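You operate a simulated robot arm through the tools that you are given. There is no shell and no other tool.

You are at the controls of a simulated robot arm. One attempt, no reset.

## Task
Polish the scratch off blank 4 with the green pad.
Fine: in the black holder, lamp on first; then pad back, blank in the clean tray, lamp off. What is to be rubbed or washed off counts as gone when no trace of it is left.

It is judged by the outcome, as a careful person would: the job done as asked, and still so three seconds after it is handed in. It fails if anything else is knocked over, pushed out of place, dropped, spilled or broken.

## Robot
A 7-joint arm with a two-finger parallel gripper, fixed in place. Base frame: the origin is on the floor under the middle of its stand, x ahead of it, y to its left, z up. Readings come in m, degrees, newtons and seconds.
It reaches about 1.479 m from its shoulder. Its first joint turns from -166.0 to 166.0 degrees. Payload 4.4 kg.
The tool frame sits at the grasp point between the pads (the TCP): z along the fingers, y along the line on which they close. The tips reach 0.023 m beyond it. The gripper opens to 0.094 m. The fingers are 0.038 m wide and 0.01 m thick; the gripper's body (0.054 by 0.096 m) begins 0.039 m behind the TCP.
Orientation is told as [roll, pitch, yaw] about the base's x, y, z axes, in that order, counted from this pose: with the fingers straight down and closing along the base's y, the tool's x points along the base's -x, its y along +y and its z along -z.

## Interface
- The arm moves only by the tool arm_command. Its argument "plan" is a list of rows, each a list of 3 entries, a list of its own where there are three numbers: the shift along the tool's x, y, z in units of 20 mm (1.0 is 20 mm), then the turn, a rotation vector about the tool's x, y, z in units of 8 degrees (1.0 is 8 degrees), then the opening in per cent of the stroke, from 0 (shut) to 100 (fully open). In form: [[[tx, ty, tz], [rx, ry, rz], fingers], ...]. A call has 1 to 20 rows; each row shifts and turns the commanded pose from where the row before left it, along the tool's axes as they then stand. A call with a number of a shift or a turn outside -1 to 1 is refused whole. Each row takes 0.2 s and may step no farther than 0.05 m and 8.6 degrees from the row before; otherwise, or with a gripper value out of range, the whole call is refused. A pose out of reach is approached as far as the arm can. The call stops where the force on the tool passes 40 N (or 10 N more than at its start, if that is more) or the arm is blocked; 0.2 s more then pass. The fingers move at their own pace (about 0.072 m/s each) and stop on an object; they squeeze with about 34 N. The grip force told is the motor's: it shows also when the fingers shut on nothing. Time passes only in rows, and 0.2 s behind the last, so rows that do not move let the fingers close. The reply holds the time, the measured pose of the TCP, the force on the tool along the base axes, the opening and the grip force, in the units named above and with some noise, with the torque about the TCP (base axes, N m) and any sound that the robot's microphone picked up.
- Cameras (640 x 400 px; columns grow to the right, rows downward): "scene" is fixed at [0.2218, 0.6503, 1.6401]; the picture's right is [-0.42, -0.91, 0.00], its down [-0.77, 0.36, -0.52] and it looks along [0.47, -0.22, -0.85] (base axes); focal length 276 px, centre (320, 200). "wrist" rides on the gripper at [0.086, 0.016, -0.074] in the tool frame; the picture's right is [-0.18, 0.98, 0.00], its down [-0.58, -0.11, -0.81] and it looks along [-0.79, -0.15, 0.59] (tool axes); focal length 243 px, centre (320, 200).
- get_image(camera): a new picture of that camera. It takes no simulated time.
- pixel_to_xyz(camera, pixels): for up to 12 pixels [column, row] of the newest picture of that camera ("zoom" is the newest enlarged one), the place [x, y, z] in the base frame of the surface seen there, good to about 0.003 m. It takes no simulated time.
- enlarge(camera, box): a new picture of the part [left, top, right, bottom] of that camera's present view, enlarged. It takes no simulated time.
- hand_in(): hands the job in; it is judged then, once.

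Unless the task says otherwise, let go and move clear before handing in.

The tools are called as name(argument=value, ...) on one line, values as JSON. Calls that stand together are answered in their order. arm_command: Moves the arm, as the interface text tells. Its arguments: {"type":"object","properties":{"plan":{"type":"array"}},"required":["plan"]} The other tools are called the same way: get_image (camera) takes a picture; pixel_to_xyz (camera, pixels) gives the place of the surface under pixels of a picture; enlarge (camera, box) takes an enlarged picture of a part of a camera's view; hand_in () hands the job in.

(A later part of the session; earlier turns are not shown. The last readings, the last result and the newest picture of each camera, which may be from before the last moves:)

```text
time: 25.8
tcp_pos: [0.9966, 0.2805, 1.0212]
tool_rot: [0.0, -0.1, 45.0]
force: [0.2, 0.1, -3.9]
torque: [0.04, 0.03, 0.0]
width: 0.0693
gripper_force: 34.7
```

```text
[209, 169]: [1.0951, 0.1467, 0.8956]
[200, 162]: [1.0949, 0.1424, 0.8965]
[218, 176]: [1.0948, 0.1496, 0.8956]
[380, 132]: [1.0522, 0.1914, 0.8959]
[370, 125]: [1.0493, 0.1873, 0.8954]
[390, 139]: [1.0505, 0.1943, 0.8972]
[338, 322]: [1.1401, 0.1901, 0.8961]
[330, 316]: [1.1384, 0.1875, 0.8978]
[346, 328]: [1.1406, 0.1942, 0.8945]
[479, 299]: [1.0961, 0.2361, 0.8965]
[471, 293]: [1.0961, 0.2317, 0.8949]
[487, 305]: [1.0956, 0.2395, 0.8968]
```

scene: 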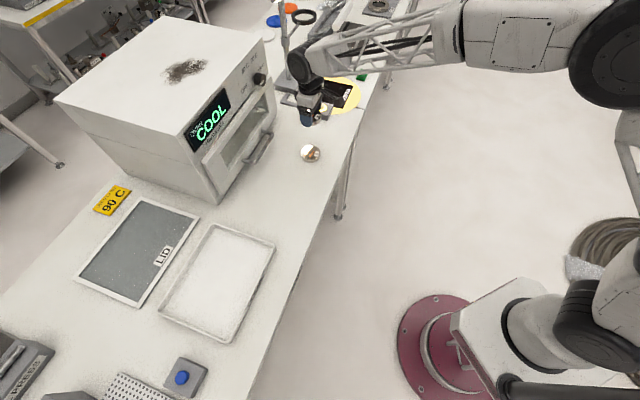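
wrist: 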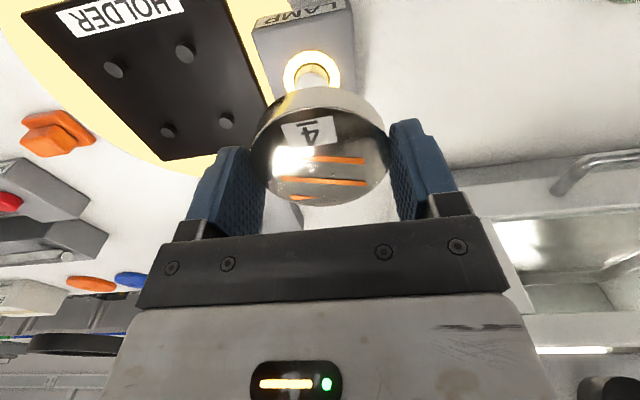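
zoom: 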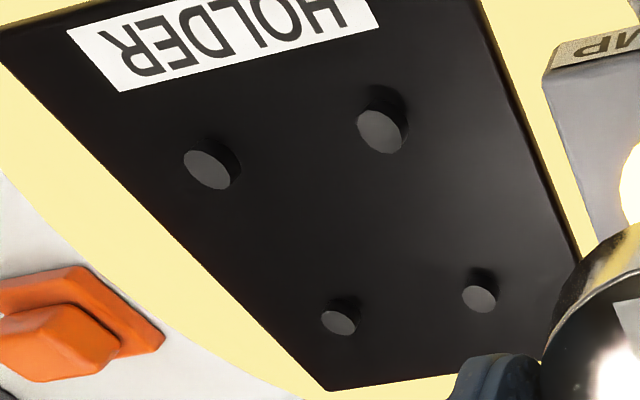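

Averaged peg centre is (1.0953,0.1909), square to 45°. I'll move the blank above it at the same height and inspect.

arm_command(plan=[[[-0.062, -0.951, 0], [0, 0, 0], 0], [[-0.062, -0.951, 0], [0, 0, 0], 0], [[-0.062, -0.951, 0], [0, 0, 0], 0], [[-0.062, -0.951, 0], [0, 0, 0], 0], [[-0.062, -0.951, 0], [0, 0, 0], 0], [[-0.062, -0.951, 0.5], [0, 0, 0], 0], [[-0.062, -0.951, 0.5], [0, 0, 0], 0], [[0, 0, 0.5], [0, 0, 0], 0], [[0, 0, 0.5], [0, 0, 0], 0], [[0, 0, 0.5], [0, 0, 0], 0], [[0, 0, 0.5], [0, 0, 0], 0], [[0, 0, 0], [0, 0, 0], 0]])

get_image(camera="wrist")

enlarge(camera="scene", box=[280, 30, 400, 130])

```text
time: 28.4
tcp_pos: [1.0954, 0.1913, 0.9605]
tool_rot: [-0.1, 0.0, 45.0]
force: [-0.2, -0.3, -5.0]
torque: [0.01, 0.0, -0.01]
width: 0.0693
gripper_force: 33.8
```

```text
taken
```

wrist: 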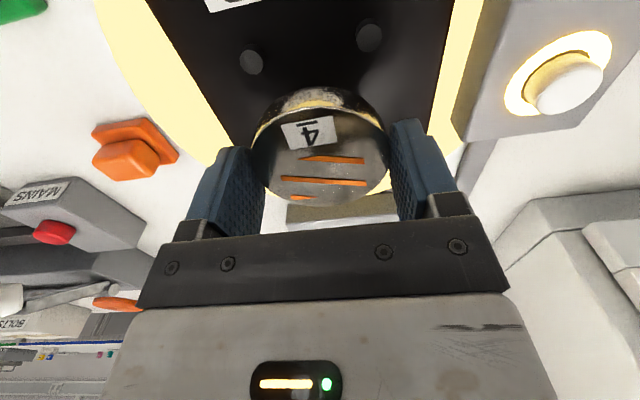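

```text
4.00 times, centred on (340, 80) of scene
```

zoom: 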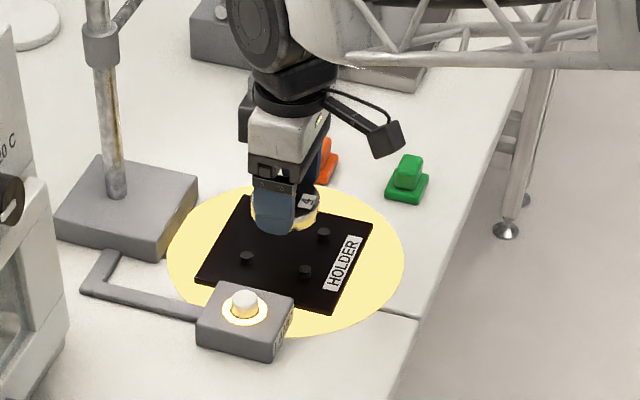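

The blank is about 50 mm over the plate with the near pegs visible at wrist (251,62) and (370,37). I'll re-measure those pegs from here.

enlarge(camera="wrist", box=[220, 0, 420, 125])

pixel_to_xyz(camera="wrist", pixels=[[251, 63], [248, 60], [254, 66], [370, 39], [366, 36], [374, 42], [320, 60]])

```text
3.20 times, centred on (320, 62) of wrist
```

zoom: 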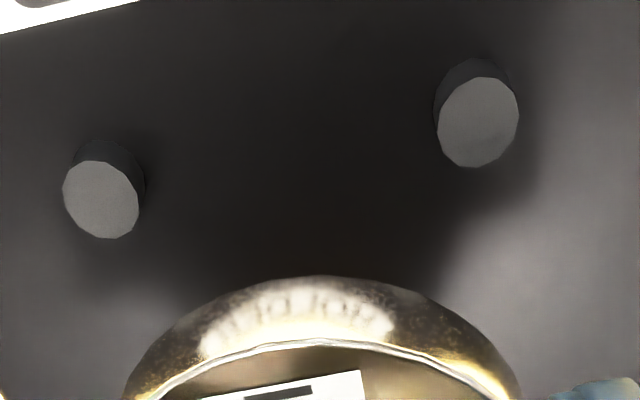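

```text
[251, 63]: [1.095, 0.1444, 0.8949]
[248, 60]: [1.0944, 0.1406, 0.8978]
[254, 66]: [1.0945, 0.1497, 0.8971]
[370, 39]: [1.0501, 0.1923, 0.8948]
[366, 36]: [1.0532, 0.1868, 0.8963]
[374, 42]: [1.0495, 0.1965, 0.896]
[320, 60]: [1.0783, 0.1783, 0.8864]
```

The peg centre confirms as (1.0953,0.191), matching the blank's position within 1 mm. I'll descend to just above the plate, then in 1 mm steps.

arm_command(plan=[[[0, 0, 0.5], [0, 0, 0], 0], [[0, 0, 0.5], [0, 0, 0], 0], [[0, 0, 0.5], [0, 0, 0], 0], [[0, 0, 0.4], [0, 0, 0], 0], [[0, 0, 0.1], [0, 0, 0], 0], [[0, 0, 0.05], [0, 0, 0], 0], [[0, 0, 0.05], [0, 0, 0], 0], [[0, 0, 0], [0, 0, 0], 0]])

get_image(camera="wrist")

enlarge(camera="scene", box=[290, 50, 380, 125])

```text
time: 30.2
tcp_pos: [1.0961, 0.1908, 0.9186]
tool_rot: [0.0, 0.0, 45.0]
force: [-0.2, -0.1, -4.7]
torque: [-0.02, 0.0, 0.0]
width: 0.0692
gripper_force: 33.6
```

```text
taken
```

wrist: 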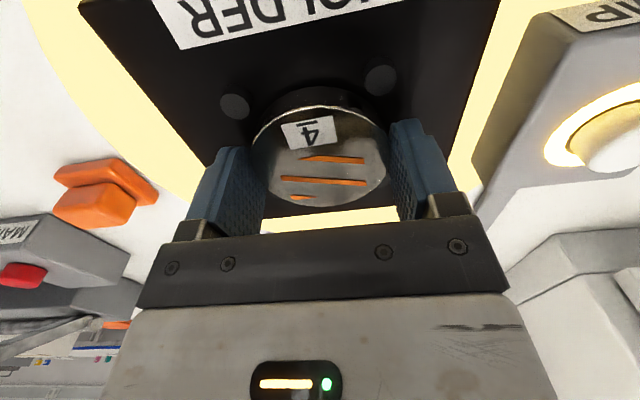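

```text
5.33 times, centred on (335, 88) of scene
```

zoom: 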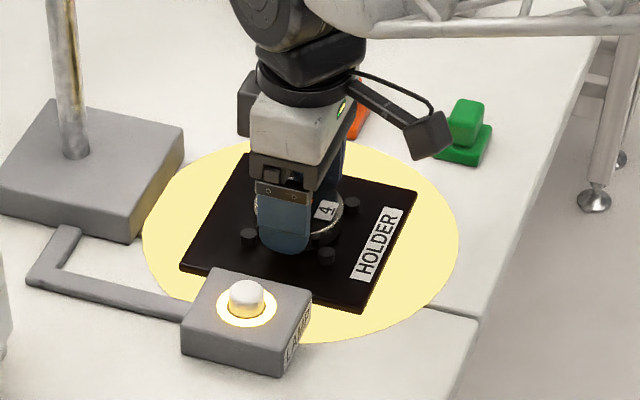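

The blank sits between the pegs (near pegs at wrist (235,105) and (380,80), finger at the gap), still unsupported with −4.7 N. I'll lower in 1 mm steps.

arm_command(plan=[[[0, 0, 0.05], [0, 0, 0], 0], [[0, 0, 0.05], [0, 0, 0], 0], [[0, 0, 0.05], [0, 0, 0], 0], [[0, 0, 0], [0, 0, 0], 0]])

```text
time: 31.2
tcp_pos: [1.0956, 0.1911, 0.9168]
tool_rot: [0.0, 0.1, 45.0]
force: [-0.3, -0.9, -4.8]
torque: [0.02, -0.01, 0.0]
width: 0.0693
gripper_force: 34.7
```

arm_command(plan=[[[0, 0, 0.05], [0, 0, 0], 0], [[0, 0, 0.05], [0, 0, 0], 0], [[0, 0, 0], [0, 0, 0], 0]])

```text
time: 32.0
tcp_pos: [1.0958, 0.1903, 0.9155]
tool_rot: [-0.1, -0.1, 45.0]
force: [-4.1, 0.1, 13.4]
torque: [0.0, 0.69, -0.01]
width: 0.0692
gripper_force: 34.5
```

Contact now reads +13 N at z=0.9155, which matches the blank bottom on the plate (0.8866). I'll ease up 1 mm and open the fingers modestly to release.

arm_command(plan=[[[0, 0, -0.04], [0, 0, 0], 0], [[0, 0, 0], [0, 0, 0], 76], [[0, 0, 0], [0, 0, 0], 80], [[0, 0, 0], [0, 0, 0], 85], [[0, 0, 0], [0, 0, 0], 85]])

get_image(camera="wrist")

enlarge(camera="scene", box=[290, 50, 380, 125])

```text
time: 33.2
tcp_pos: [1.0959, 0.1906, 0.9151]
tool_rot: [0.0, -0.1, 45.0]
force: [-0.4, -0.2, 0.6]
torque: [0.01, -0.01, 0.03]
width: 0.0798
gripper_force: 0.0
```

```text
taken
```

wrist: 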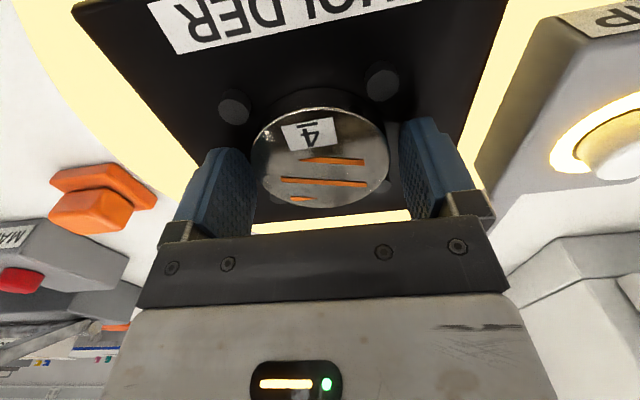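

```text
5.33 times, centred on (335, 88) of scene
```

zoom: 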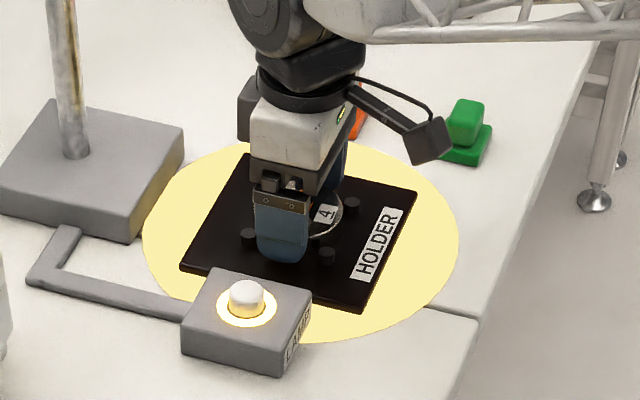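

The blank lies flat between all pegs and is released (0.0798 opening, near-zero force). I'll lift straight up and move aside toward the green pad for a look.

arm_command(plan=[[[0, 0, -0.3], [0, 0, 0], 85], [[0, 0, -1], [0, 0, 0], 85], [[0, 0, -1], [0, 0, 0], 85], [[0, 0, -1], [0, 0, 0], 85], [[0, 0, -1], [0, 0, 0], 85], [[0, 0, -1], [0, 0, 0], 85], [[0, -0.9, 0], [0, 0, 0], 85], [[0.9, -0.5, 0], [0, 0, 0], 85], [[0.9, -0.9, 0], [0, 0, 0], 85], [[0.9, -0.9, 0], [0, 0, 0], 85], [[0.6, -0.9, 0], [0, 0, 0], 85], [[0, 0, 0], [0, 0, 0], 85]])

get_image(camera="wrist")

enlarge(camera="scene", box=[290, 50, 410, 125])

```text
time: 35.8
tcp_pos: [1.1073, 0.0868, 1.0205]
tool_rot: [0.0, 0.0, 45.0]
force: [-1.0, -0.4, -0.3]
torque: [0.01, -0.02, 0.0]
width: 0.0799
gripper_force: 0.1
```

```text
taken
```

wrist: 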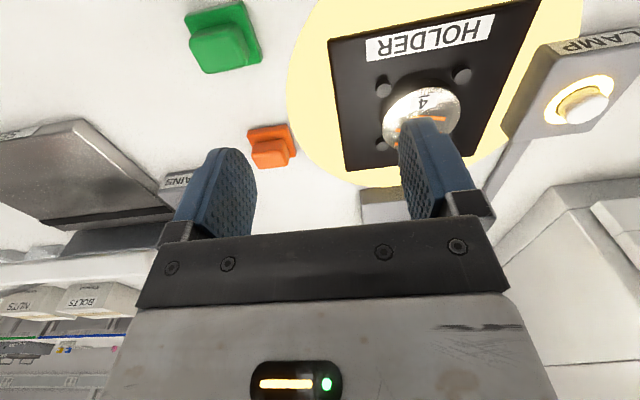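

```text
5.33 times, centred on (350, 88) of scene
```

zoom: 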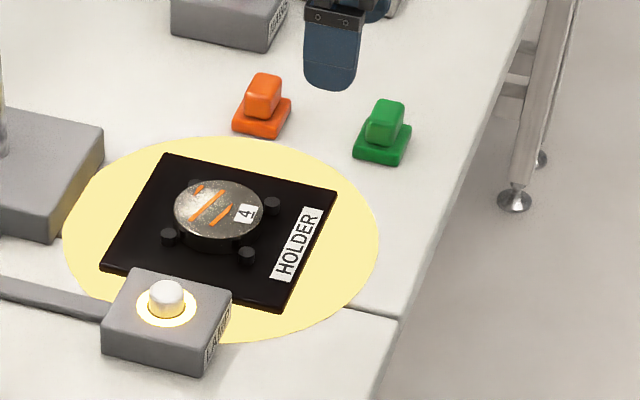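

Blank 4 sits cleanly inside the pegs under the light. Now I'll zoom in on the green pad to get its position, orientation and handle size.

enlarge(camera="scene", box=[346, 62, 376, 86])

pixel_to_xyz(camera="zoom", pixels=[[320, 200], [340, 110], [320, 250], [180, 300], [470, 330], [300, 320]])

enlarge(camera="wrist", box=[170, 0, 290, 80])

pixel_to_xyz(camera="zoom", pixels=[[320, 200], [200, 300], [250, 150], [400, 50]])

```text
16.00 times, centred on (361, 74) of scene
```

zoom: 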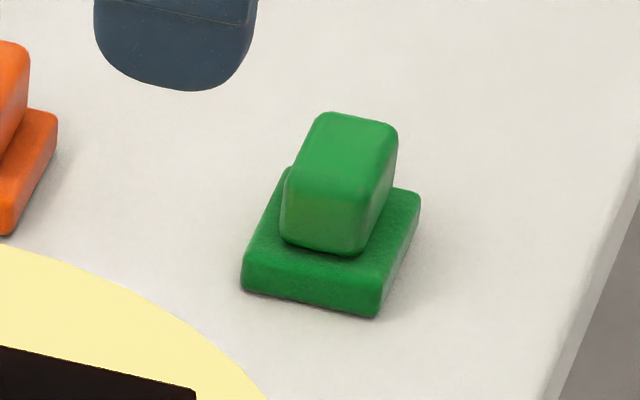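

```text
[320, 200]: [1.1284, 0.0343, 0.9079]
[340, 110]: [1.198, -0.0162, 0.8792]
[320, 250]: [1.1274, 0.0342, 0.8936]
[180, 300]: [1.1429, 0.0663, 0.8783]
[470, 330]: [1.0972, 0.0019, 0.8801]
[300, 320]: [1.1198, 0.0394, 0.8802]
```

```text
5.00 times, centred on (230, 40) of wrist
```

zoom: 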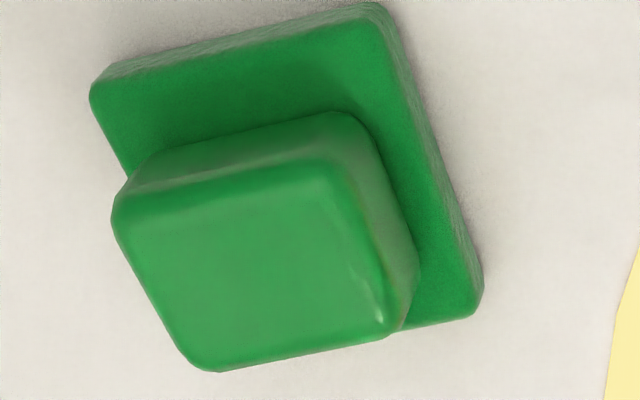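

```text
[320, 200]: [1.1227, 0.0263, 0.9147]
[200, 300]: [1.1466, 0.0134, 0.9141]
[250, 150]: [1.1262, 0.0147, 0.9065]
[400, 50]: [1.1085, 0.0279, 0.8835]
```

The pad has a square base with a block handle; I'll sample the handle top's corners and the base's corners for pose.

pixel_to_xyz(camera="zoom", pixels=[[262, 268], [135, 220], [325, 175], [380, 320], [215, 355], [105, 95], [370, 25], [470, 300], [240, 60], [425, 170]])

pixel_to_xyz(camera="scene", pixels=[[361, 71], [363, 69], [360, 73], [362, 74], [356, 79], [368, 75], [363, 80], [357, 75]])

```text
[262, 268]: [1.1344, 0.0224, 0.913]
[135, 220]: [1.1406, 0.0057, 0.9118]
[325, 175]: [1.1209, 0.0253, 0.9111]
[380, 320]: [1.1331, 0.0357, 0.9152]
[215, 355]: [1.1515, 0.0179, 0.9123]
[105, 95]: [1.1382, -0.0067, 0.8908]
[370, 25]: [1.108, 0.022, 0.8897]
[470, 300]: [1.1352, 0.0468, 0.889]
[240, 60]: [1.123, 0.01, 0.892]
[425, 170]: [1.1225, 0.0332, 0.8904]
```

```text
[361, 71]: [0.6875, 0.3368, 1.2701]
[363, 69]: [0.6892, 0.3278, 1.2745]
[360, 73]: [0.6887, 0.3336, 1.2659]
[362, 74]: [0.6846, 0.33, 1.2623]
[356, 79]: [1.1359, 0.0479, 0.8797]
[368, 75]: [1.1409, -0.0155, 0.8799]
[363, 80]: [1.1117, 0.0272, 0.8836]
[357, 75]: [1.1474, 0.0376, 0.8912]
```

The pad's centre is about (1.1366,0.0206), aligned at 45°, with a ~30×20 mm handle from z 0.890 to 0.914. I'll hover above it and recheck.

arm_command(plan=[[[0.33, -0.84, 0.2], [0, 0, 0], 85], [[0.33, -0.84, 0.4], [0, 0, 0], 85], [[0.33, -0.84, 0.5], [0, 0, 0], 85], [[0.33, -0.84, 0.5], [0, 0, 0], 85], [[0, 0, 0], [0, 0, 0], 85]])

get_image(camera="wrist")

get_image(camera="scene")

enlarge(camera="scene", box=[330, 40, 400, 100])

```text
time: 37.0
tcp_pos: [1.1363, 0.0201, 0.9893]
tool_rot: [0.0, -0.1, 45.0]
force: [-0.1, 0.2, 0.0]
torque: [0.04, -0.03, 0.0]
width: 0.0798
gripper_force: 0.2
```

```text
taken
```

wrist: 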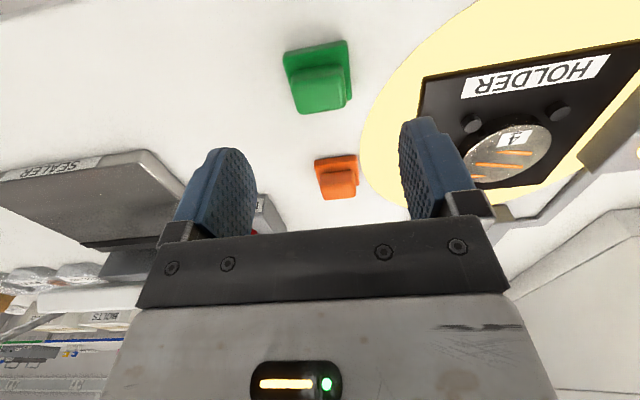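

```text
taken
```

scene: 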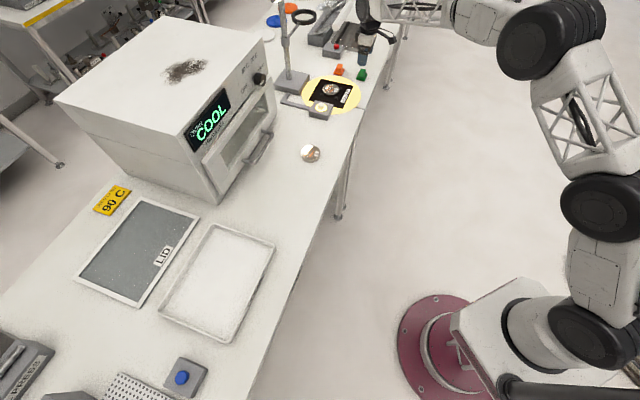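

```text
6.67 times, centred on (365, 70) of scene
```

zoom: 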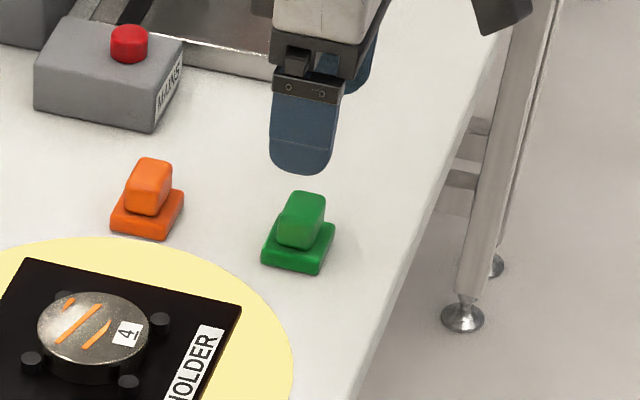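

The green pad is centred in the wrist view at about (320,88). I'll zoom and re-measure its handle corners.

enlarge(camera="wrist", box=[270, 30, 370, 120])

pixel_to_xyz(camera="wrist", pixels=[[294, 78], [342, 74], [344, 98], [301, 110], [320, 95], [287, 55], [345, 43], [350, 92], [310, 92], [330, 92]])

```text
4.44 times, centred on (320, 75) of wrist
```

zoom: 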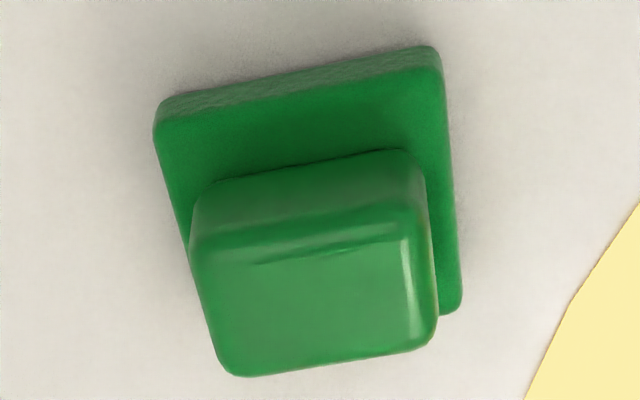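

```text
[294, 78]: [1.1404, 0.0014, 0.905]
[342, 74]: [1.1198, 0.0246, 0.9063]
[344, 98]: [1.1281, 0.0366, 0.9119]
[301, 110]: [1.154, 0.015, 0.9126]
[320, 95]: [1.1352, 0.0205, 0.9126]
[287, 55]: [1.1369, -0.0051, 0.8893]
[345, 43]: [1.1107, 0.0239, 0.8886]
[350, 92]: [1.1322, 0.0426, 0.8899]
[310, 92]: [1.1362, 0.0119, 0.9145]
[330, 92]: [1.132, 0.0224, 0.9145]
```

The handle is centred under the TCP within ~1 mm and aligned. I'll descend to TCP z≈0.917 (tips just above the pad's base) and close.

arm_command(plan=[[[0, 0.03, 1], [0, 0, 0], 85], [[0, 0, 1], [0, 0, 0], 85], [[0, 0, 1], [0, 0, 0], 85], [[0, 0, 0.42], [0, 0, 0], 85], [[0, 0, 0.2], [0, 0, 0], 85], [[0, 0, 0], [0, 0, 0], 85], [[0, 0, 0], [0, 0, 0], 50], [[0, 0, 0], [0, 0, 0], 0], [[0, 0, 0], [0, 0, 0], 0], [[0, 0, 0], [0, 0, 0], 0]])

get_image(camera="wrist")

enlarge(camera="scene", box=[330, 40, 400, 100])

```text
time: 39.2
tcp_pos: [1.1347, 0.0199, 0.9164]
tool_rot: [0.0, 0.0, 45.0]
force: [-0.2, 0.2, 0.4]
torque: [0.04, 0.01, 0.01]
width: 0.0352
gripper_force: 34.3
```

```text
taken
```

wrist: 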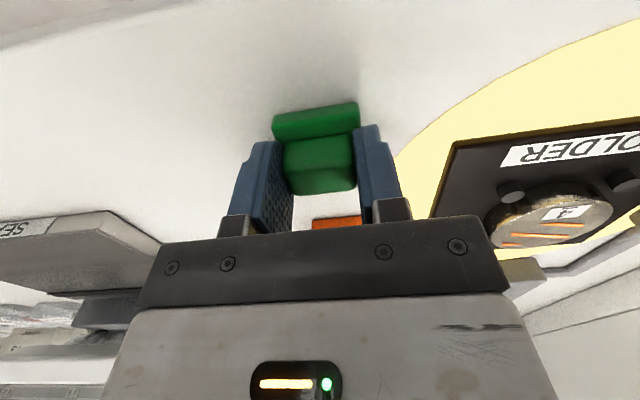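

```text
6.67 times, centred on (365, 70) of scene
```

zoom: 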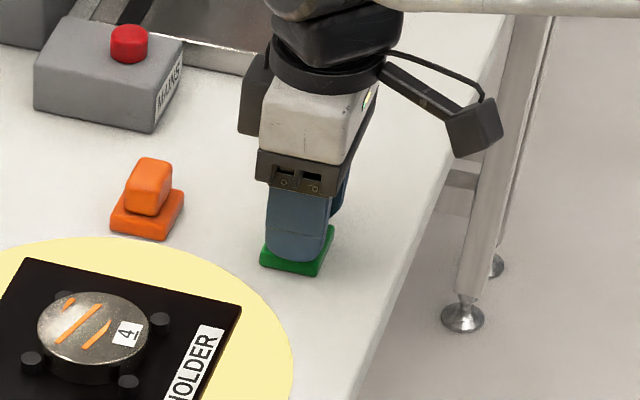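

The pad is held (0.0352 m, 34 N). Before lifting, I'll measure the scratch marks' endpoints on the blank in the holder.

enlarge(camera="scene", box=[315, 75, 351, 101])

```text
15.38 times, centred on (333, 88) of scene
```

zoom: 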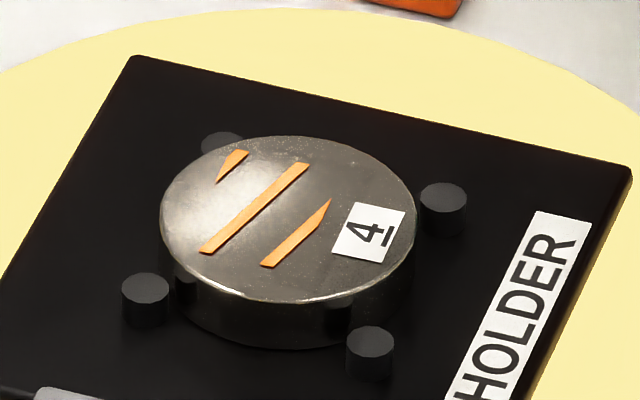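

pixel_to_xyz(camera="zoom", pixels=[[244, 152], [219, 181], [302, 165], [205, 250], [330, 202], [266, 264], [288, 220], [165, 215], [412, 225], [290, 140], [290, 298], [365, 230]])

```text
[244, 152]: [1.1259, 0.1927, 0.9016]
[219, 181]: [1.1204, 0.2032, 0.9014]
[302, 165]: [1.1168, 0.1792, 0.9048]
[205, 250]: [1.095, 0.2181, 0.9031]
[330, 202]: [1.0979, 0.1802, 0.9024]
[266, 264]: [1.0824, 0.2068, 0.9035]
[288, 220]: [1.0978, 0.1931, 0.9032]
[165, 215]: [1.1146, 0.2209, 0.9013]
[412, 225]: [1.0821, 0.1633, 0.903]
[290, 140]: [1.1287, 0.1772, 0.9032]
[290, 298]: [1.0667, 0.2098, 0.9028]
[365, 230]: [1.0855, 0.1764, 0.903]
```

Marks lie within tool-x −0.025…+0.011 and tool-y ±0.024 of the blank's centre; blank top is z≈0.903. I'll lift the pad and bring it above the marked area.

arm_command(plan=[[[0, 0, -0.25], [0, 0, 0], 0], [[0, 0, -0.9], [0, 0, 0], 0], [[0, 0, -1], [0, 0, 0], 0], [[0, 0, -1], [0, 0, 0], 0], [[0, 0, -0.5], [0, 0, 0], 0], [[-0.634, 0.93, 0], [0, 0, 0], 0], [[-0.634, 0.93, 0], [0, 0, 0], 0], [[-0.634, 0.93, 0], [0, 0, 0], 0], [[-0.634, 0.93, 0], [0, 0, 0], 0], [[-0.634, 0.93, 0], [0, 0, 0], 0], [[-0.634, 0.93, 0], [0, 0, 0], 0], [[-0.634, 0.93, 0], [0, 0, 0], 0], [[-0.634, 0.93, 0], [0, 0, 0], 0], [[0, 0, 0], [0, 0, 0], 0]])

get_image(camera="wrist")

enlarge(camera="scene", box=[290, 40, 390, 115])

```text
time: 42.2
tcp_pos: [1.1023, 0.1974, 0.989]
tool_rot: [0.0, 0.0, 45.0]
force: [0.2, -0.1, -0.9]
torque: [-0.02, 0.0, 0.01]
width: 0.0349
gripper_force: 33.6
```

```text
taken
```

wrist: 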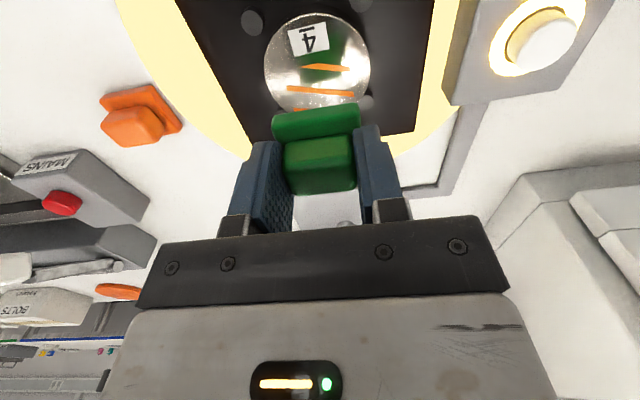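

```text
5.33 times, centred on (340, 78) of scene
```

zoom: 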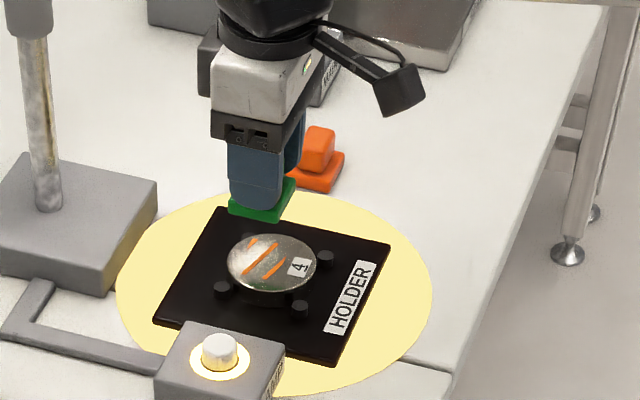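

The pad is held level above the blank. I'll descend to just above the blank's top.

arm_command(plan=[[[0, 0, 0.8], [0, 0, 0], 0], [[0, 0, 0.8], [0, 0, 0], 0], [[0, 0, 0.5], [0, 0, 0], 0], [[0, 0, 0.1], [0, 0, 0], 0], [[0, 0, 0.05], [0, 0, 0], 0], [[0, 0, 0.05], [0, 0, 0], 0], [[0, 0, 0], [0, 0, 0], 0]])

get_image(camera="wrist")

enlarge(camera="scene", box=[300, 55, 370, 110])

```text
time: 43.8
tcp_pos: [1.1016, 0.1986, 0.9434]
tool_rot: [0.1, 0.1, 45.1]
force: [0.6, -0.3, 0.4]
torque: [0.01, -0.04, -0.01]
width: 0.0349
gripper_force: 34.2
```

```text
taken
```

wrist: 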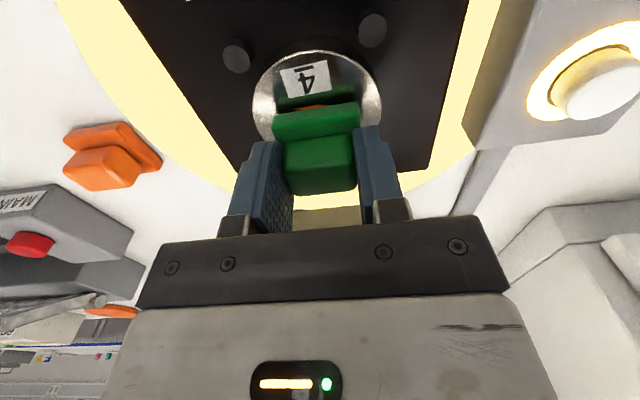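

```text
7.27 times, centred on (335, 82) of scene
```

zoom: 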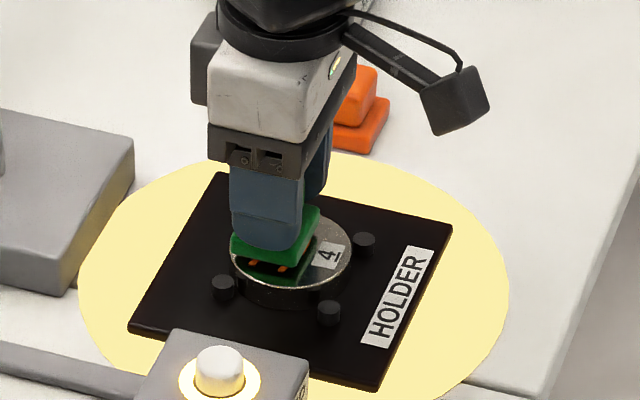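

No contact force yet at z=0.944. I'll lower further in 1 mm steps to find contact.

arm_command(plan=[[[0, 0, 0.05], [0, 0, 0], 0], [[0, 0, 0.05], [0, 0, 0], 0], [[0, 0, 0], [0, 0, 0], 0]])

```text
time: 44.6
tcp_pos: [1.1021, 0.1973, 0.9406]
tool_rot: [-0.1, 0.0, 45.1]
force: [-0.3, 0.0, -0.4]
torque: [-0.03, 0.03, 0.03]
width: 0.0348
gripper_force: 33.7
```

arm_command(plan=[[[0, 0, 0.04], [0, 0, 0], 0], [[0, 0, 0.04], [0, 0, 0], 0], [[0, 0, 0], [0, 0, 0], 0]])

```text
time: 45.4
tcp_pos: [1.1035, 0.1983, 0.9395]
tool_rot: [0.0, 0.0, 45.0]
force: [1.3, -1.0, 1.7]
torque: [0.0, 0.02, 0.05]
width: 0.035
gripper_force: 33.5
```

A slight +1.7 N suggests contact starting at z≈0.940. I'll add a little more and read the force.

arm_command(plan=[[[0, 0, 0.03], [0, 0, 0], 0], [[0, 0, 0], [0, 0, 0], 0]])

```text
time: 46.0
tcp_pos: [1.1029, 0.198, 0.9401]
tool_rot: [0.0, 0.0, 45.1]
force: [-0.1, 0.8, 7.7]
torque: [0.04, -0.01, 0.02]
width: 0.035
gripper_force: 33.6
```

Now about 8 N of contact. I'll start rubbing back and forth along the marks (tool y, ±12 mm).

arm_command(plan=[[[0, 0.3, 0], [0, 0, 0], 0], [[0, 0.3, 0], [0, 0, 0], 0], [[0, -0.3, 0], [0, 0, 0], 0], [[0, -0.3, 0], [0, 0, 0], 0], [[0, -0.3, 0], [0, 0, 0], 0], [[0, -0.3, 0], [0, 0, 0], 0], [[0, 0.3, 0], [0, 0, 0], 0], [[0, 0.3, 0], [0, 0, 0], 0], [[0, 0.3, 0], [0, 0, 0], 0], [[0, 0.3, 0], [0, 0, 0], 0], [[0, -0.3, 0], [0, 0, 0], 0], [[0, -0.3, 0], [0, 0, 0], 0], [[0, -0.3, 0], [0, 0, 0], 0], [[0, -0.3, 0], [0, 0, 0], 0], [[0, 0.3, 0], [0, 0, 0], 0], [[0, 0.3, 0], [0, 0, 0], 0]])

get_image(camera="wrist")

enlarge(camera="scene", box=[300, 55, 370, 110])

```text
time: 49.4
tcp_pos: [1.1031, 0.197, 0.9409]
tool_rot: [0.1, 0.0, 45.0]
force: [3.3, -5.2, 15.1]
torque: [-0.18, -0.16, -0.02]
width: 0.0348
gripper_force: 34.0
```

```text
taken
```

wrist: 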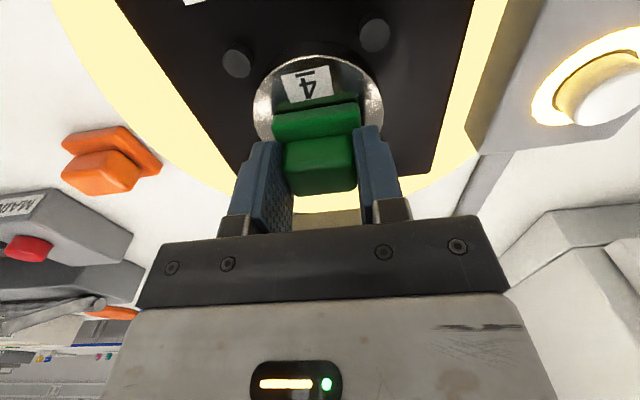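

```text
7.27 times, centred on (335, 82) of scene
```

zoom: 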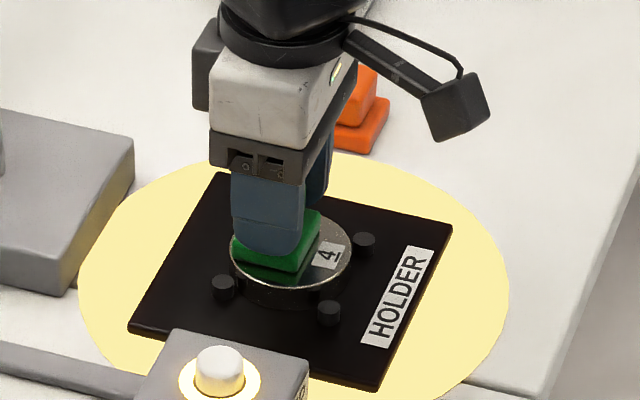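

The pad rubs with ~15 N. I'll lift a few centimetres and inspect progress.

arm_command(plan=[[[0, 0, -0.3], [0, 0, 0], 0], [[0, 0, -1], [0, 0, 0], 0], [[0, 0, -1], [0, 0, 0], 0], [[0, 0, 0], [0, 0, 0], 0]])

enlarge(camera="wrist", box=[240, 0, 400, 115])

enlarge(camera="scene", box=[310, 70, 360, 105])

```text
time: 50.4
tcp_pos: [1.1024, 0.1973, 0.9845]
tool_rot: [0.0, 0.0, 44.9]
force: [-0.3, 0.2, 0.1]
torque: [-0.04, 0.02, 0.0]
width: 0.0349
gripper_force: 34.2
```

```text
3.48 times, centred on (320, 58) of wrist
```

zoom: 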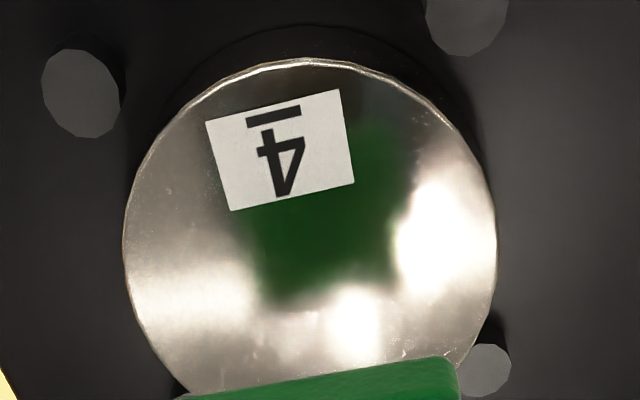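

```text
11.43 times, centred on (335, 88) of scene
```

zoom: 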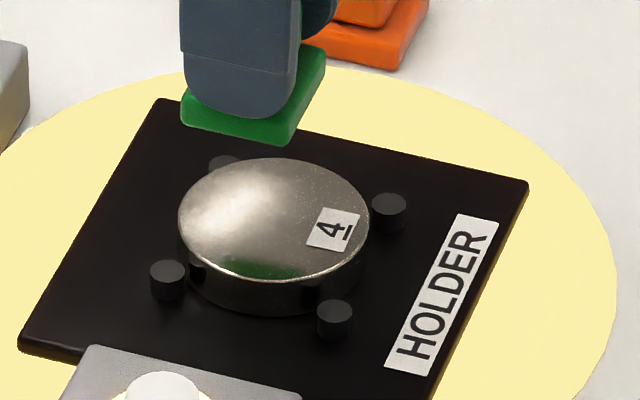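

The scratches appear gone (the green patch is just the pad's reflection). I'll move the pad partway toward its spot and inspect the whole surface without reflections.

arm_command(plan=[[[0.634, -0.93, 0], [0, 0, 0], 0], [[0.634, -0.93, 0], [0, 0, 0], 0], [[0.634, -0.93, 0], [0, 0, 0], 0], [[0.634, -0.93, 0], [0, 0, 0], 0], [[0.634, -0.93, 0], [0, 0, 0], 0], [[0, 0, 0], [0, 0, 0], 0]])

get_image(camera="wrist")

enlarge(camera="scene", box=[317, 75, 349, 99])

```text
time: 51.8
tcp_pos: [1.1225, 0.0867, 0.9865]
tool_rot: [0.1, 0.0, 45.1]
force: [0.1, -0.4, -0.1]
torque: [-0.02, -0.01, 0.0]
width: 0.035
gripper_force: 33.9
```

```text
taken
```

wrist: 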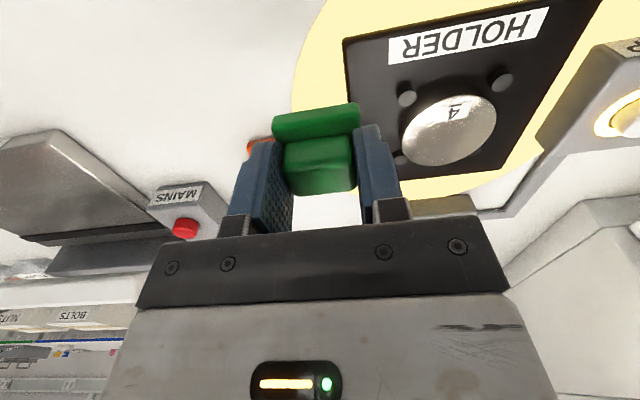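

```text
16.00 times, centred on (333, 87) of scene
```

zoom: 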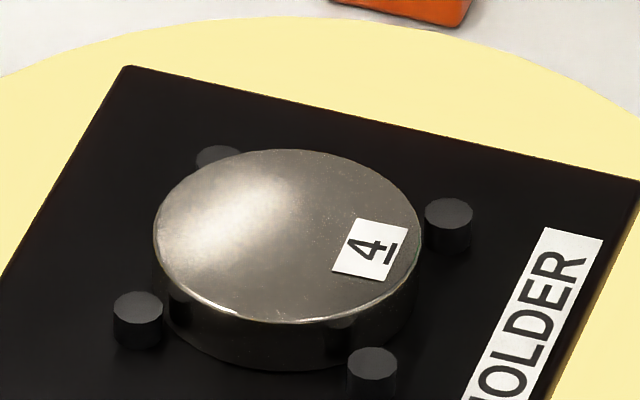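

enlarge(camera="wrist", box=[395, 80, 505, 175])

enlarge(camera="scene", box=[323, 81, 343, 96])

```text
4.21 times, centred on (450, 128) of wrist
```

zoom: 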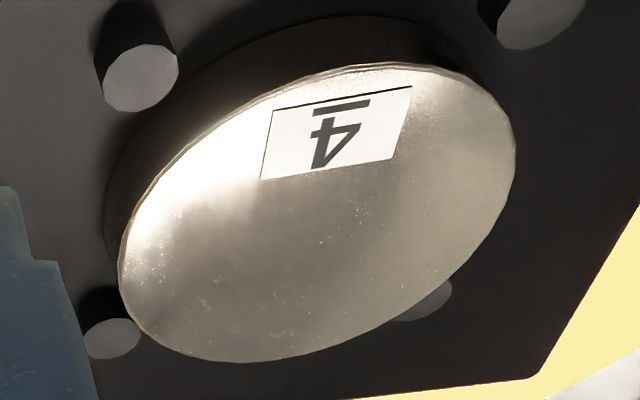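

```text
16.00 times, centred on (333, 88) of scene
```

zoom: 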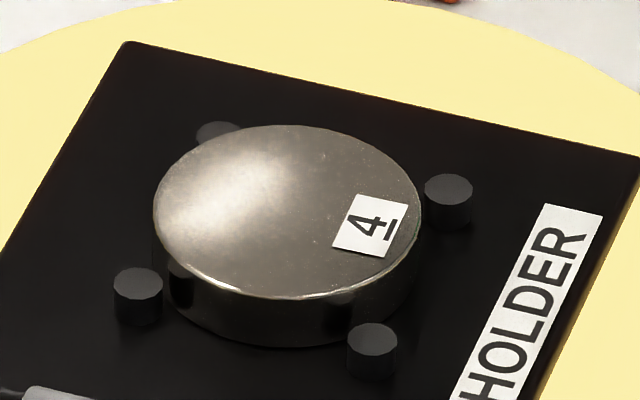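

The enlarged views at scene (333,88) and wrist (450,128) show no orange left anywhere on blank 4. I'll now return the pad to its original spot and set it down.

arm_command(plan=[[[0.634, -0.93, 0], [0, 0, 0], 0], [[0.634, -0.93, 0], [0, 0, 0], 0], [[0.634, -0.93, 0], [0, 0, 0], 0], [[0, 0, 0.7], [0, 0, 0], 0], [[0, 0, 1], [0, 0, 0], 0], [[0, 0, 1], [0, 0, 0], 0], [[0, 0, 0.5], [0, 0, 0], 0], [[0, 0, 0.1], [0, 0, 0], 0], [[0, 0, 0], [0, 0, 0], 0]])

get_image(camera="wrist")

enlarge(camera="scene", box=[330, 40, 400, 100])

```text
time: 53.8
tcp_pos: [1.1357, 0.0208, 0.9185]
tool_rot: [-0.1, 0.1, 45.1]
force: [0.2, 0.5, -0.1]
torque: [-0.01, 0.0, -0.03]
width: 0.035
gripper_force: 33.7
```

```text
taken
```

wrist: 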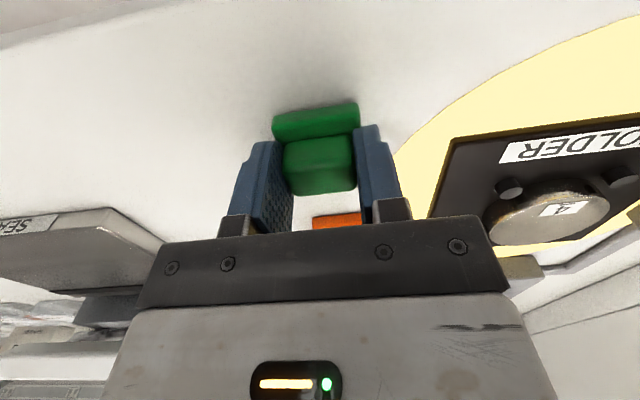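

```text
6.67 times, centred on (365, 70) of scene
```

zoom: 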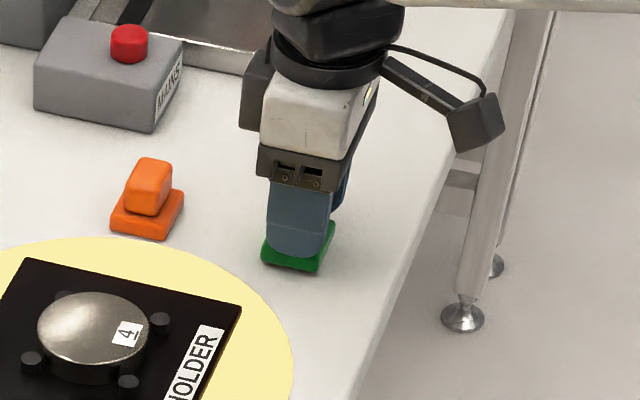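

The pad hovers ~3 mm over its original place with no contact. I'll lower it the last bit.

arm_command(plan=[[[0, 0, 0.05], [0, 0, 0], 0], [[0, 0, 0.05], [0, 0, 0], 0], [[0, 0, 0.04], [0, 0, 0], 0], [[0, 0, 0], [0, 0, 0], 0]])

```text
time: 54.8
tcp_pos: [1.1351, 0.0208, 0.9158]
tool_rot: [0.0, 0.0, 44.9]
force: [0.4, 0.3, -0.8]
torque: [0.02, -0.01, 0.0]
width: 0.0348
gripper_force: 33.9
```

Still about zero force at z=0.917, so I'll lower in half-millimetre steps until contact.

arm_command(plan=[[[0, 0, 0.03], [0, 0, 0], 0], [[0, 0, 0], [0, 0, 0], 0]])

```text
time: 55.4
tcp_pos: [1.136, 0.0193, 0.9161]
tool_rot: [0.1, 0.0, 45.0]
force: [0.1, 0.3, -0.2]
torque: [-0.01, 0.0, 0.02]
width: 0.0348
gripper_force: 33.9
```

arm_command(plan=[[[0, 0, 0.03], [0, 0, 0], 0], [[0, 0, 0], [0, 0, 0], 0]])

```text
time: 56.0
tcp_pos: [1.1356, 0.0202, 0.9154]
tool_rot: [0.0, -0.1, 45.0]
force: [-1.0, 0.3, 2.4]
torque: [0.03, 0.0, -0.01]
width: 0.0349
gripper_force: 34.1
```

Contact reads +2.4 N, so the pad rests on the bench. I'll open the fingers and lift straight up.

arm_command(plan=[[[0, 0, 0], [0, 0, 0], 45], [[0, 0, 0], [0, 0, 0], 60], [[0, 0, 0], [0, 0, 0], 85], [[0, 0, 0], [0, 0, 0], 85], [[0, 0, -0.4], [0, 0, 0], 85], [[0, 0, -1], [0, 0, 0], 85], [[0, 0, -1], [0, 0, 0], 85], [[0, 0, -1], [0, 0, 0], 85], [[0, 0, -1], [0, 0, 0], 85], [[0, 0, -0.8], [0, 0, 0], 85], [[0, 0, 0], [0, 0, 0], 85]])

get_image(camera="wrist")

enlarge(camera="scene", box=[346, 62, 376, 86])

```text
time: 58.4
tcp_pos: [1.1364, 0.0203, 1.0187]
tool_rot: [0.0, 0.0, 45.1]
force: [0.4, -0.3, 0.9]
torque: [-0.02, 0.01, -0.01]
width: 0.0798
gripper_force: 0.0
```

```text
taken
```

wrist: 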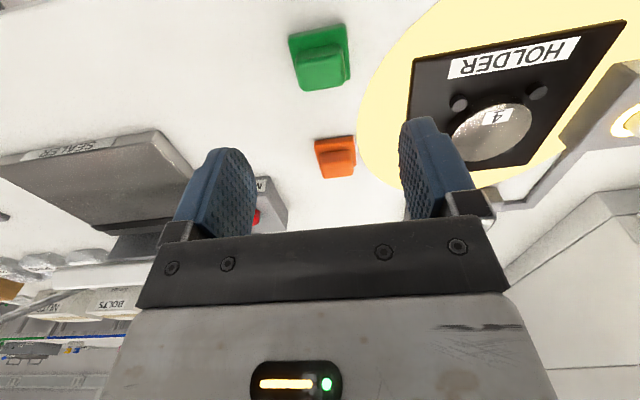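

```text
16.00 times, centred on (361, 74) of scene
```

zoom: 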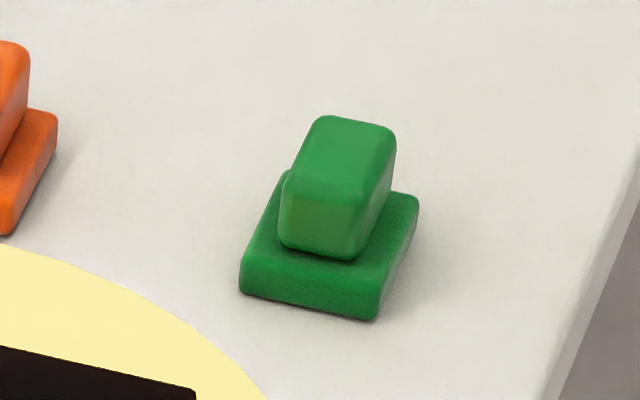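

The pad is back in the same place and orientation as before (scene zoom matches). Now I'll move back above blank 4 in the holder.

arm_command(plan=[[[-0.578, 0.929, 0], [0, 0, 0], 92], [[-0.578, 0.929, 0], [0, 0, 0], 92], [[-0.578, 0.929, 0], [0, 0, 0], 92], [[-0.578, 0.929, 0], [0, 0, 0], 92], [[-0.578, 0.929, 0], [0, 0, 0], 92], [[-0.578, 0.929, 0], [0, 0, 0], 92], [[-0.578, 0.929, 0], [0, 0, 0], 92], [[-0.578, 0.929, 0], [0, 0, 0], 92], [[0, 0, 0], [0, 0, 0], 92]])

get_image(camera="wrist")

enlarge(camera="wrist", box=[240, 0, 400, 115])

```text
time: 60.4
tcp_pos: [1.0954, 0.1914, 1.0192]
tool_rot: [0.0, 0.0, 45.0]
force: [-0.4, 1.0, 0.1]
torque: [0.02, 0.01, 0.01]
width: 0.0863
gripper_force: 0.0
```

```text
taken
```

wrist: 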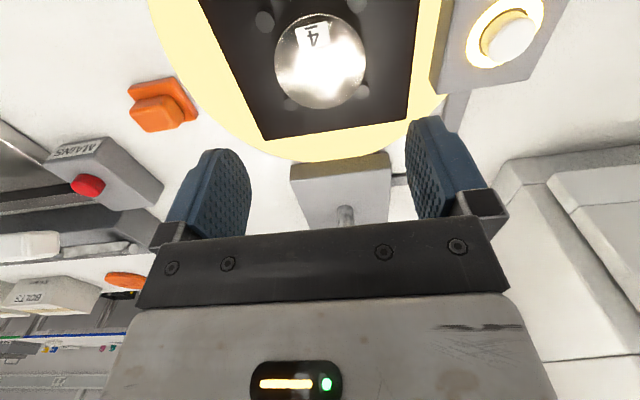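

```text
3.48 times, centred on (320, 58) of wrist
```

zoom: 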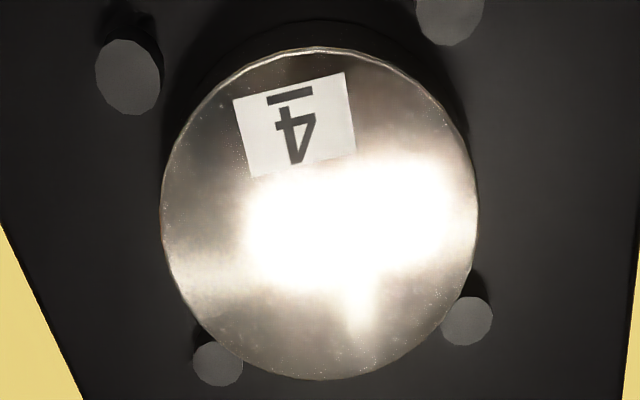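

Blank 4 shows a clean surface with only a lamp glare. I'll measure its centre before grasping.

pixel_to_xyz(camera="zoom", pixels=[[170, 214], [468, 214], [319, 58], [319, 370], [319, 214], [210, 110], [430, 320], [210, 310], [430, 110]])

```text
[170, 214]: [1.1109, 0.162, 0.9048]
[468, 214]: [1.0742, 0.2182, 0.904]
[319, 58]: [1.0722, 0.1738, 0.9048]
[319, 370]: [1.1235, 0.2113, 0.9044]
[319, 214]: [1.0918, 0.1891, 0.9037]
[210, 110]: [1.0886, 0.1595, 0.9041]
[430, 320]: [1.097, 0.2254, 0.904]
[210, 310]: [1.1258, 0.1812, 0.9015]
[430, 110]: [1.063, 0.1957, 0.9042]
```

Its centre is at about (1.097,0.193), within 2 mm of the TCP. I'll descend with the fingers between the pegs and grip it.

arm_command(plan=[[[-0.08, 0.02, 1], [0, 0, 0], 92], [[0, 0, 1], [0, 0, 0], 92], [[0, 0, 1], [0, 0, 0], 92], [[0, 0, 1], [0, 0, 0], 92], [[0, 0, 0.8], [0, 0, 0], 92], [[0, 0, 0.38], [0, 0, 0], 92], [[0, 0, 0], [0, 0, 0], 92], [[0, 0, 0], [0, 0, 0], 0], [[0, 0, 0], [0, 0, 0], 0], [[0, 0, 0], [0, 0, 0], 0]])

get_image(camera="wrist")

enlarge(camera="scene", box=[290, 50, 380, 125])

```text
time: 62.6
tcp_pos: [1.0982, 0.1925, 0.9152]
tool_rot: [0.0, 0.0, 45.0]
force: [0.8, 0.4, -0.3]
torque: [0.11, -0.12, -0.02]
width: 0.0693
gripper_force: 33.5
```

```text
taken
```

wrist: 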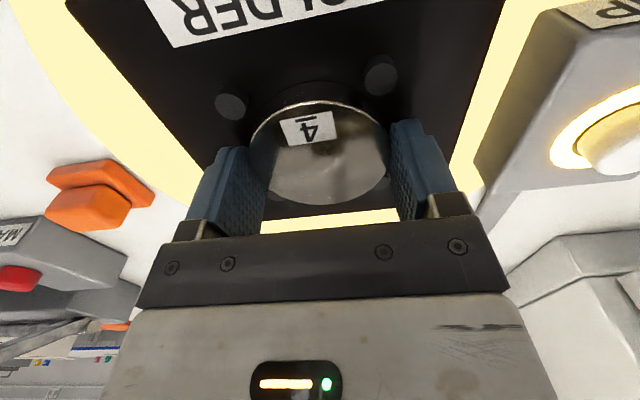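

```text
5.33 times, centred on (335, 88) of scene
```

zoom: 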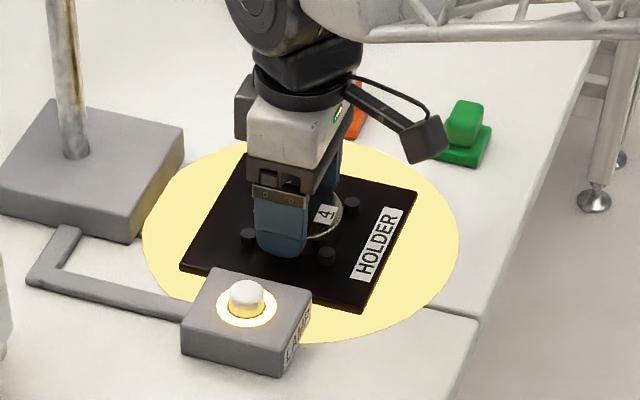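

Blank 4 is gripped again (0.0693 m). I'll lift it straight out of the pegs and start carrying it, keeping well away from the oven front.

arm_command(plan=[[[0, 0, -0.2], [0, 0, 0], 0], [[0, 0, -0.6], [0, 0, 0], 0], [[0, 0, -1], [0, 0, 0], 0], [[0, 0, -1], [0, 0, 0], 0], [[0, 0, -1], [0, 0, 0], 0], [[0, 0, -1], [0, 0, 0], 0], [[0, 0, -0.5], [0, 0, 0], 0], [[0.131, 0.5, 0], [0, 0, 0], 0], [[0.131, 0.976, 0], [0, 0, 0], 0], [[0.131, 0.976, 0], [0, 0, 0], 0], [[0.131, 0.976, 0], [0, 0, 0], 0], [[0.131, 0.976, 0], [0, 0, 0], 0], [[0.131, 0.976, 0], [0, 0, 0], 0], [[0.131, 0.976, 0], [0, 0, 0], 0], [[0.131, 0.976, 0], [0, 0, 0], 0], [[0.131, 0.976, 0], [0, 0, 0], 0], [[0.131, 0.976, 0], [0, 0, 0], 0], [[0, 0, 0], [0, 0, 0], 0]])

get_image(camera="wrist")

get_image(camera="scene")

```text
time: 66.4
tcp_pos: [0.9469, 0.3061, 1.0207]
tool_rot: [0.1, 0.0, 45.0]
force: [0.2, -0.1, -4.6]
torque: [0.01, 0.0, -0.01]
width: 0.0695
gripper_force: 34.3
```

```text
taken
```

wrist: 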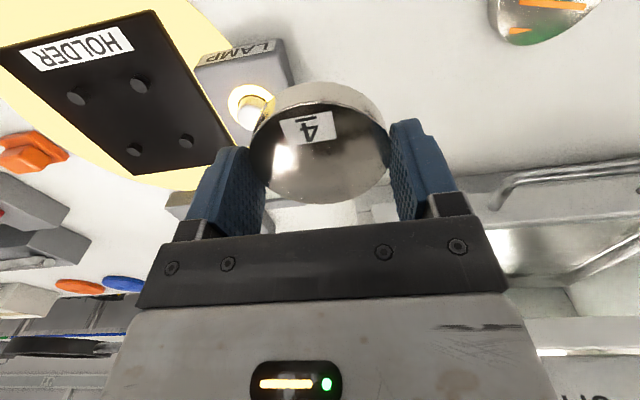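

```text
taken
```

scene: 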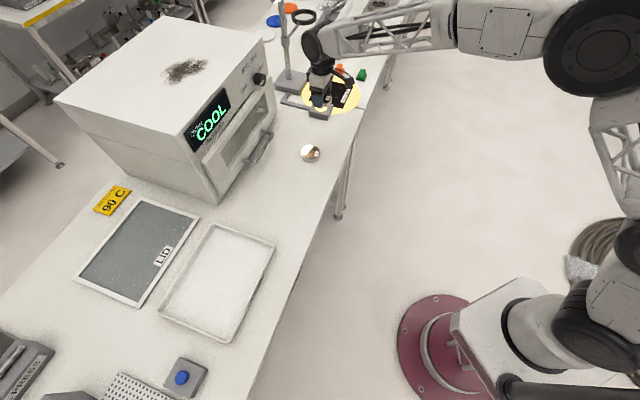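

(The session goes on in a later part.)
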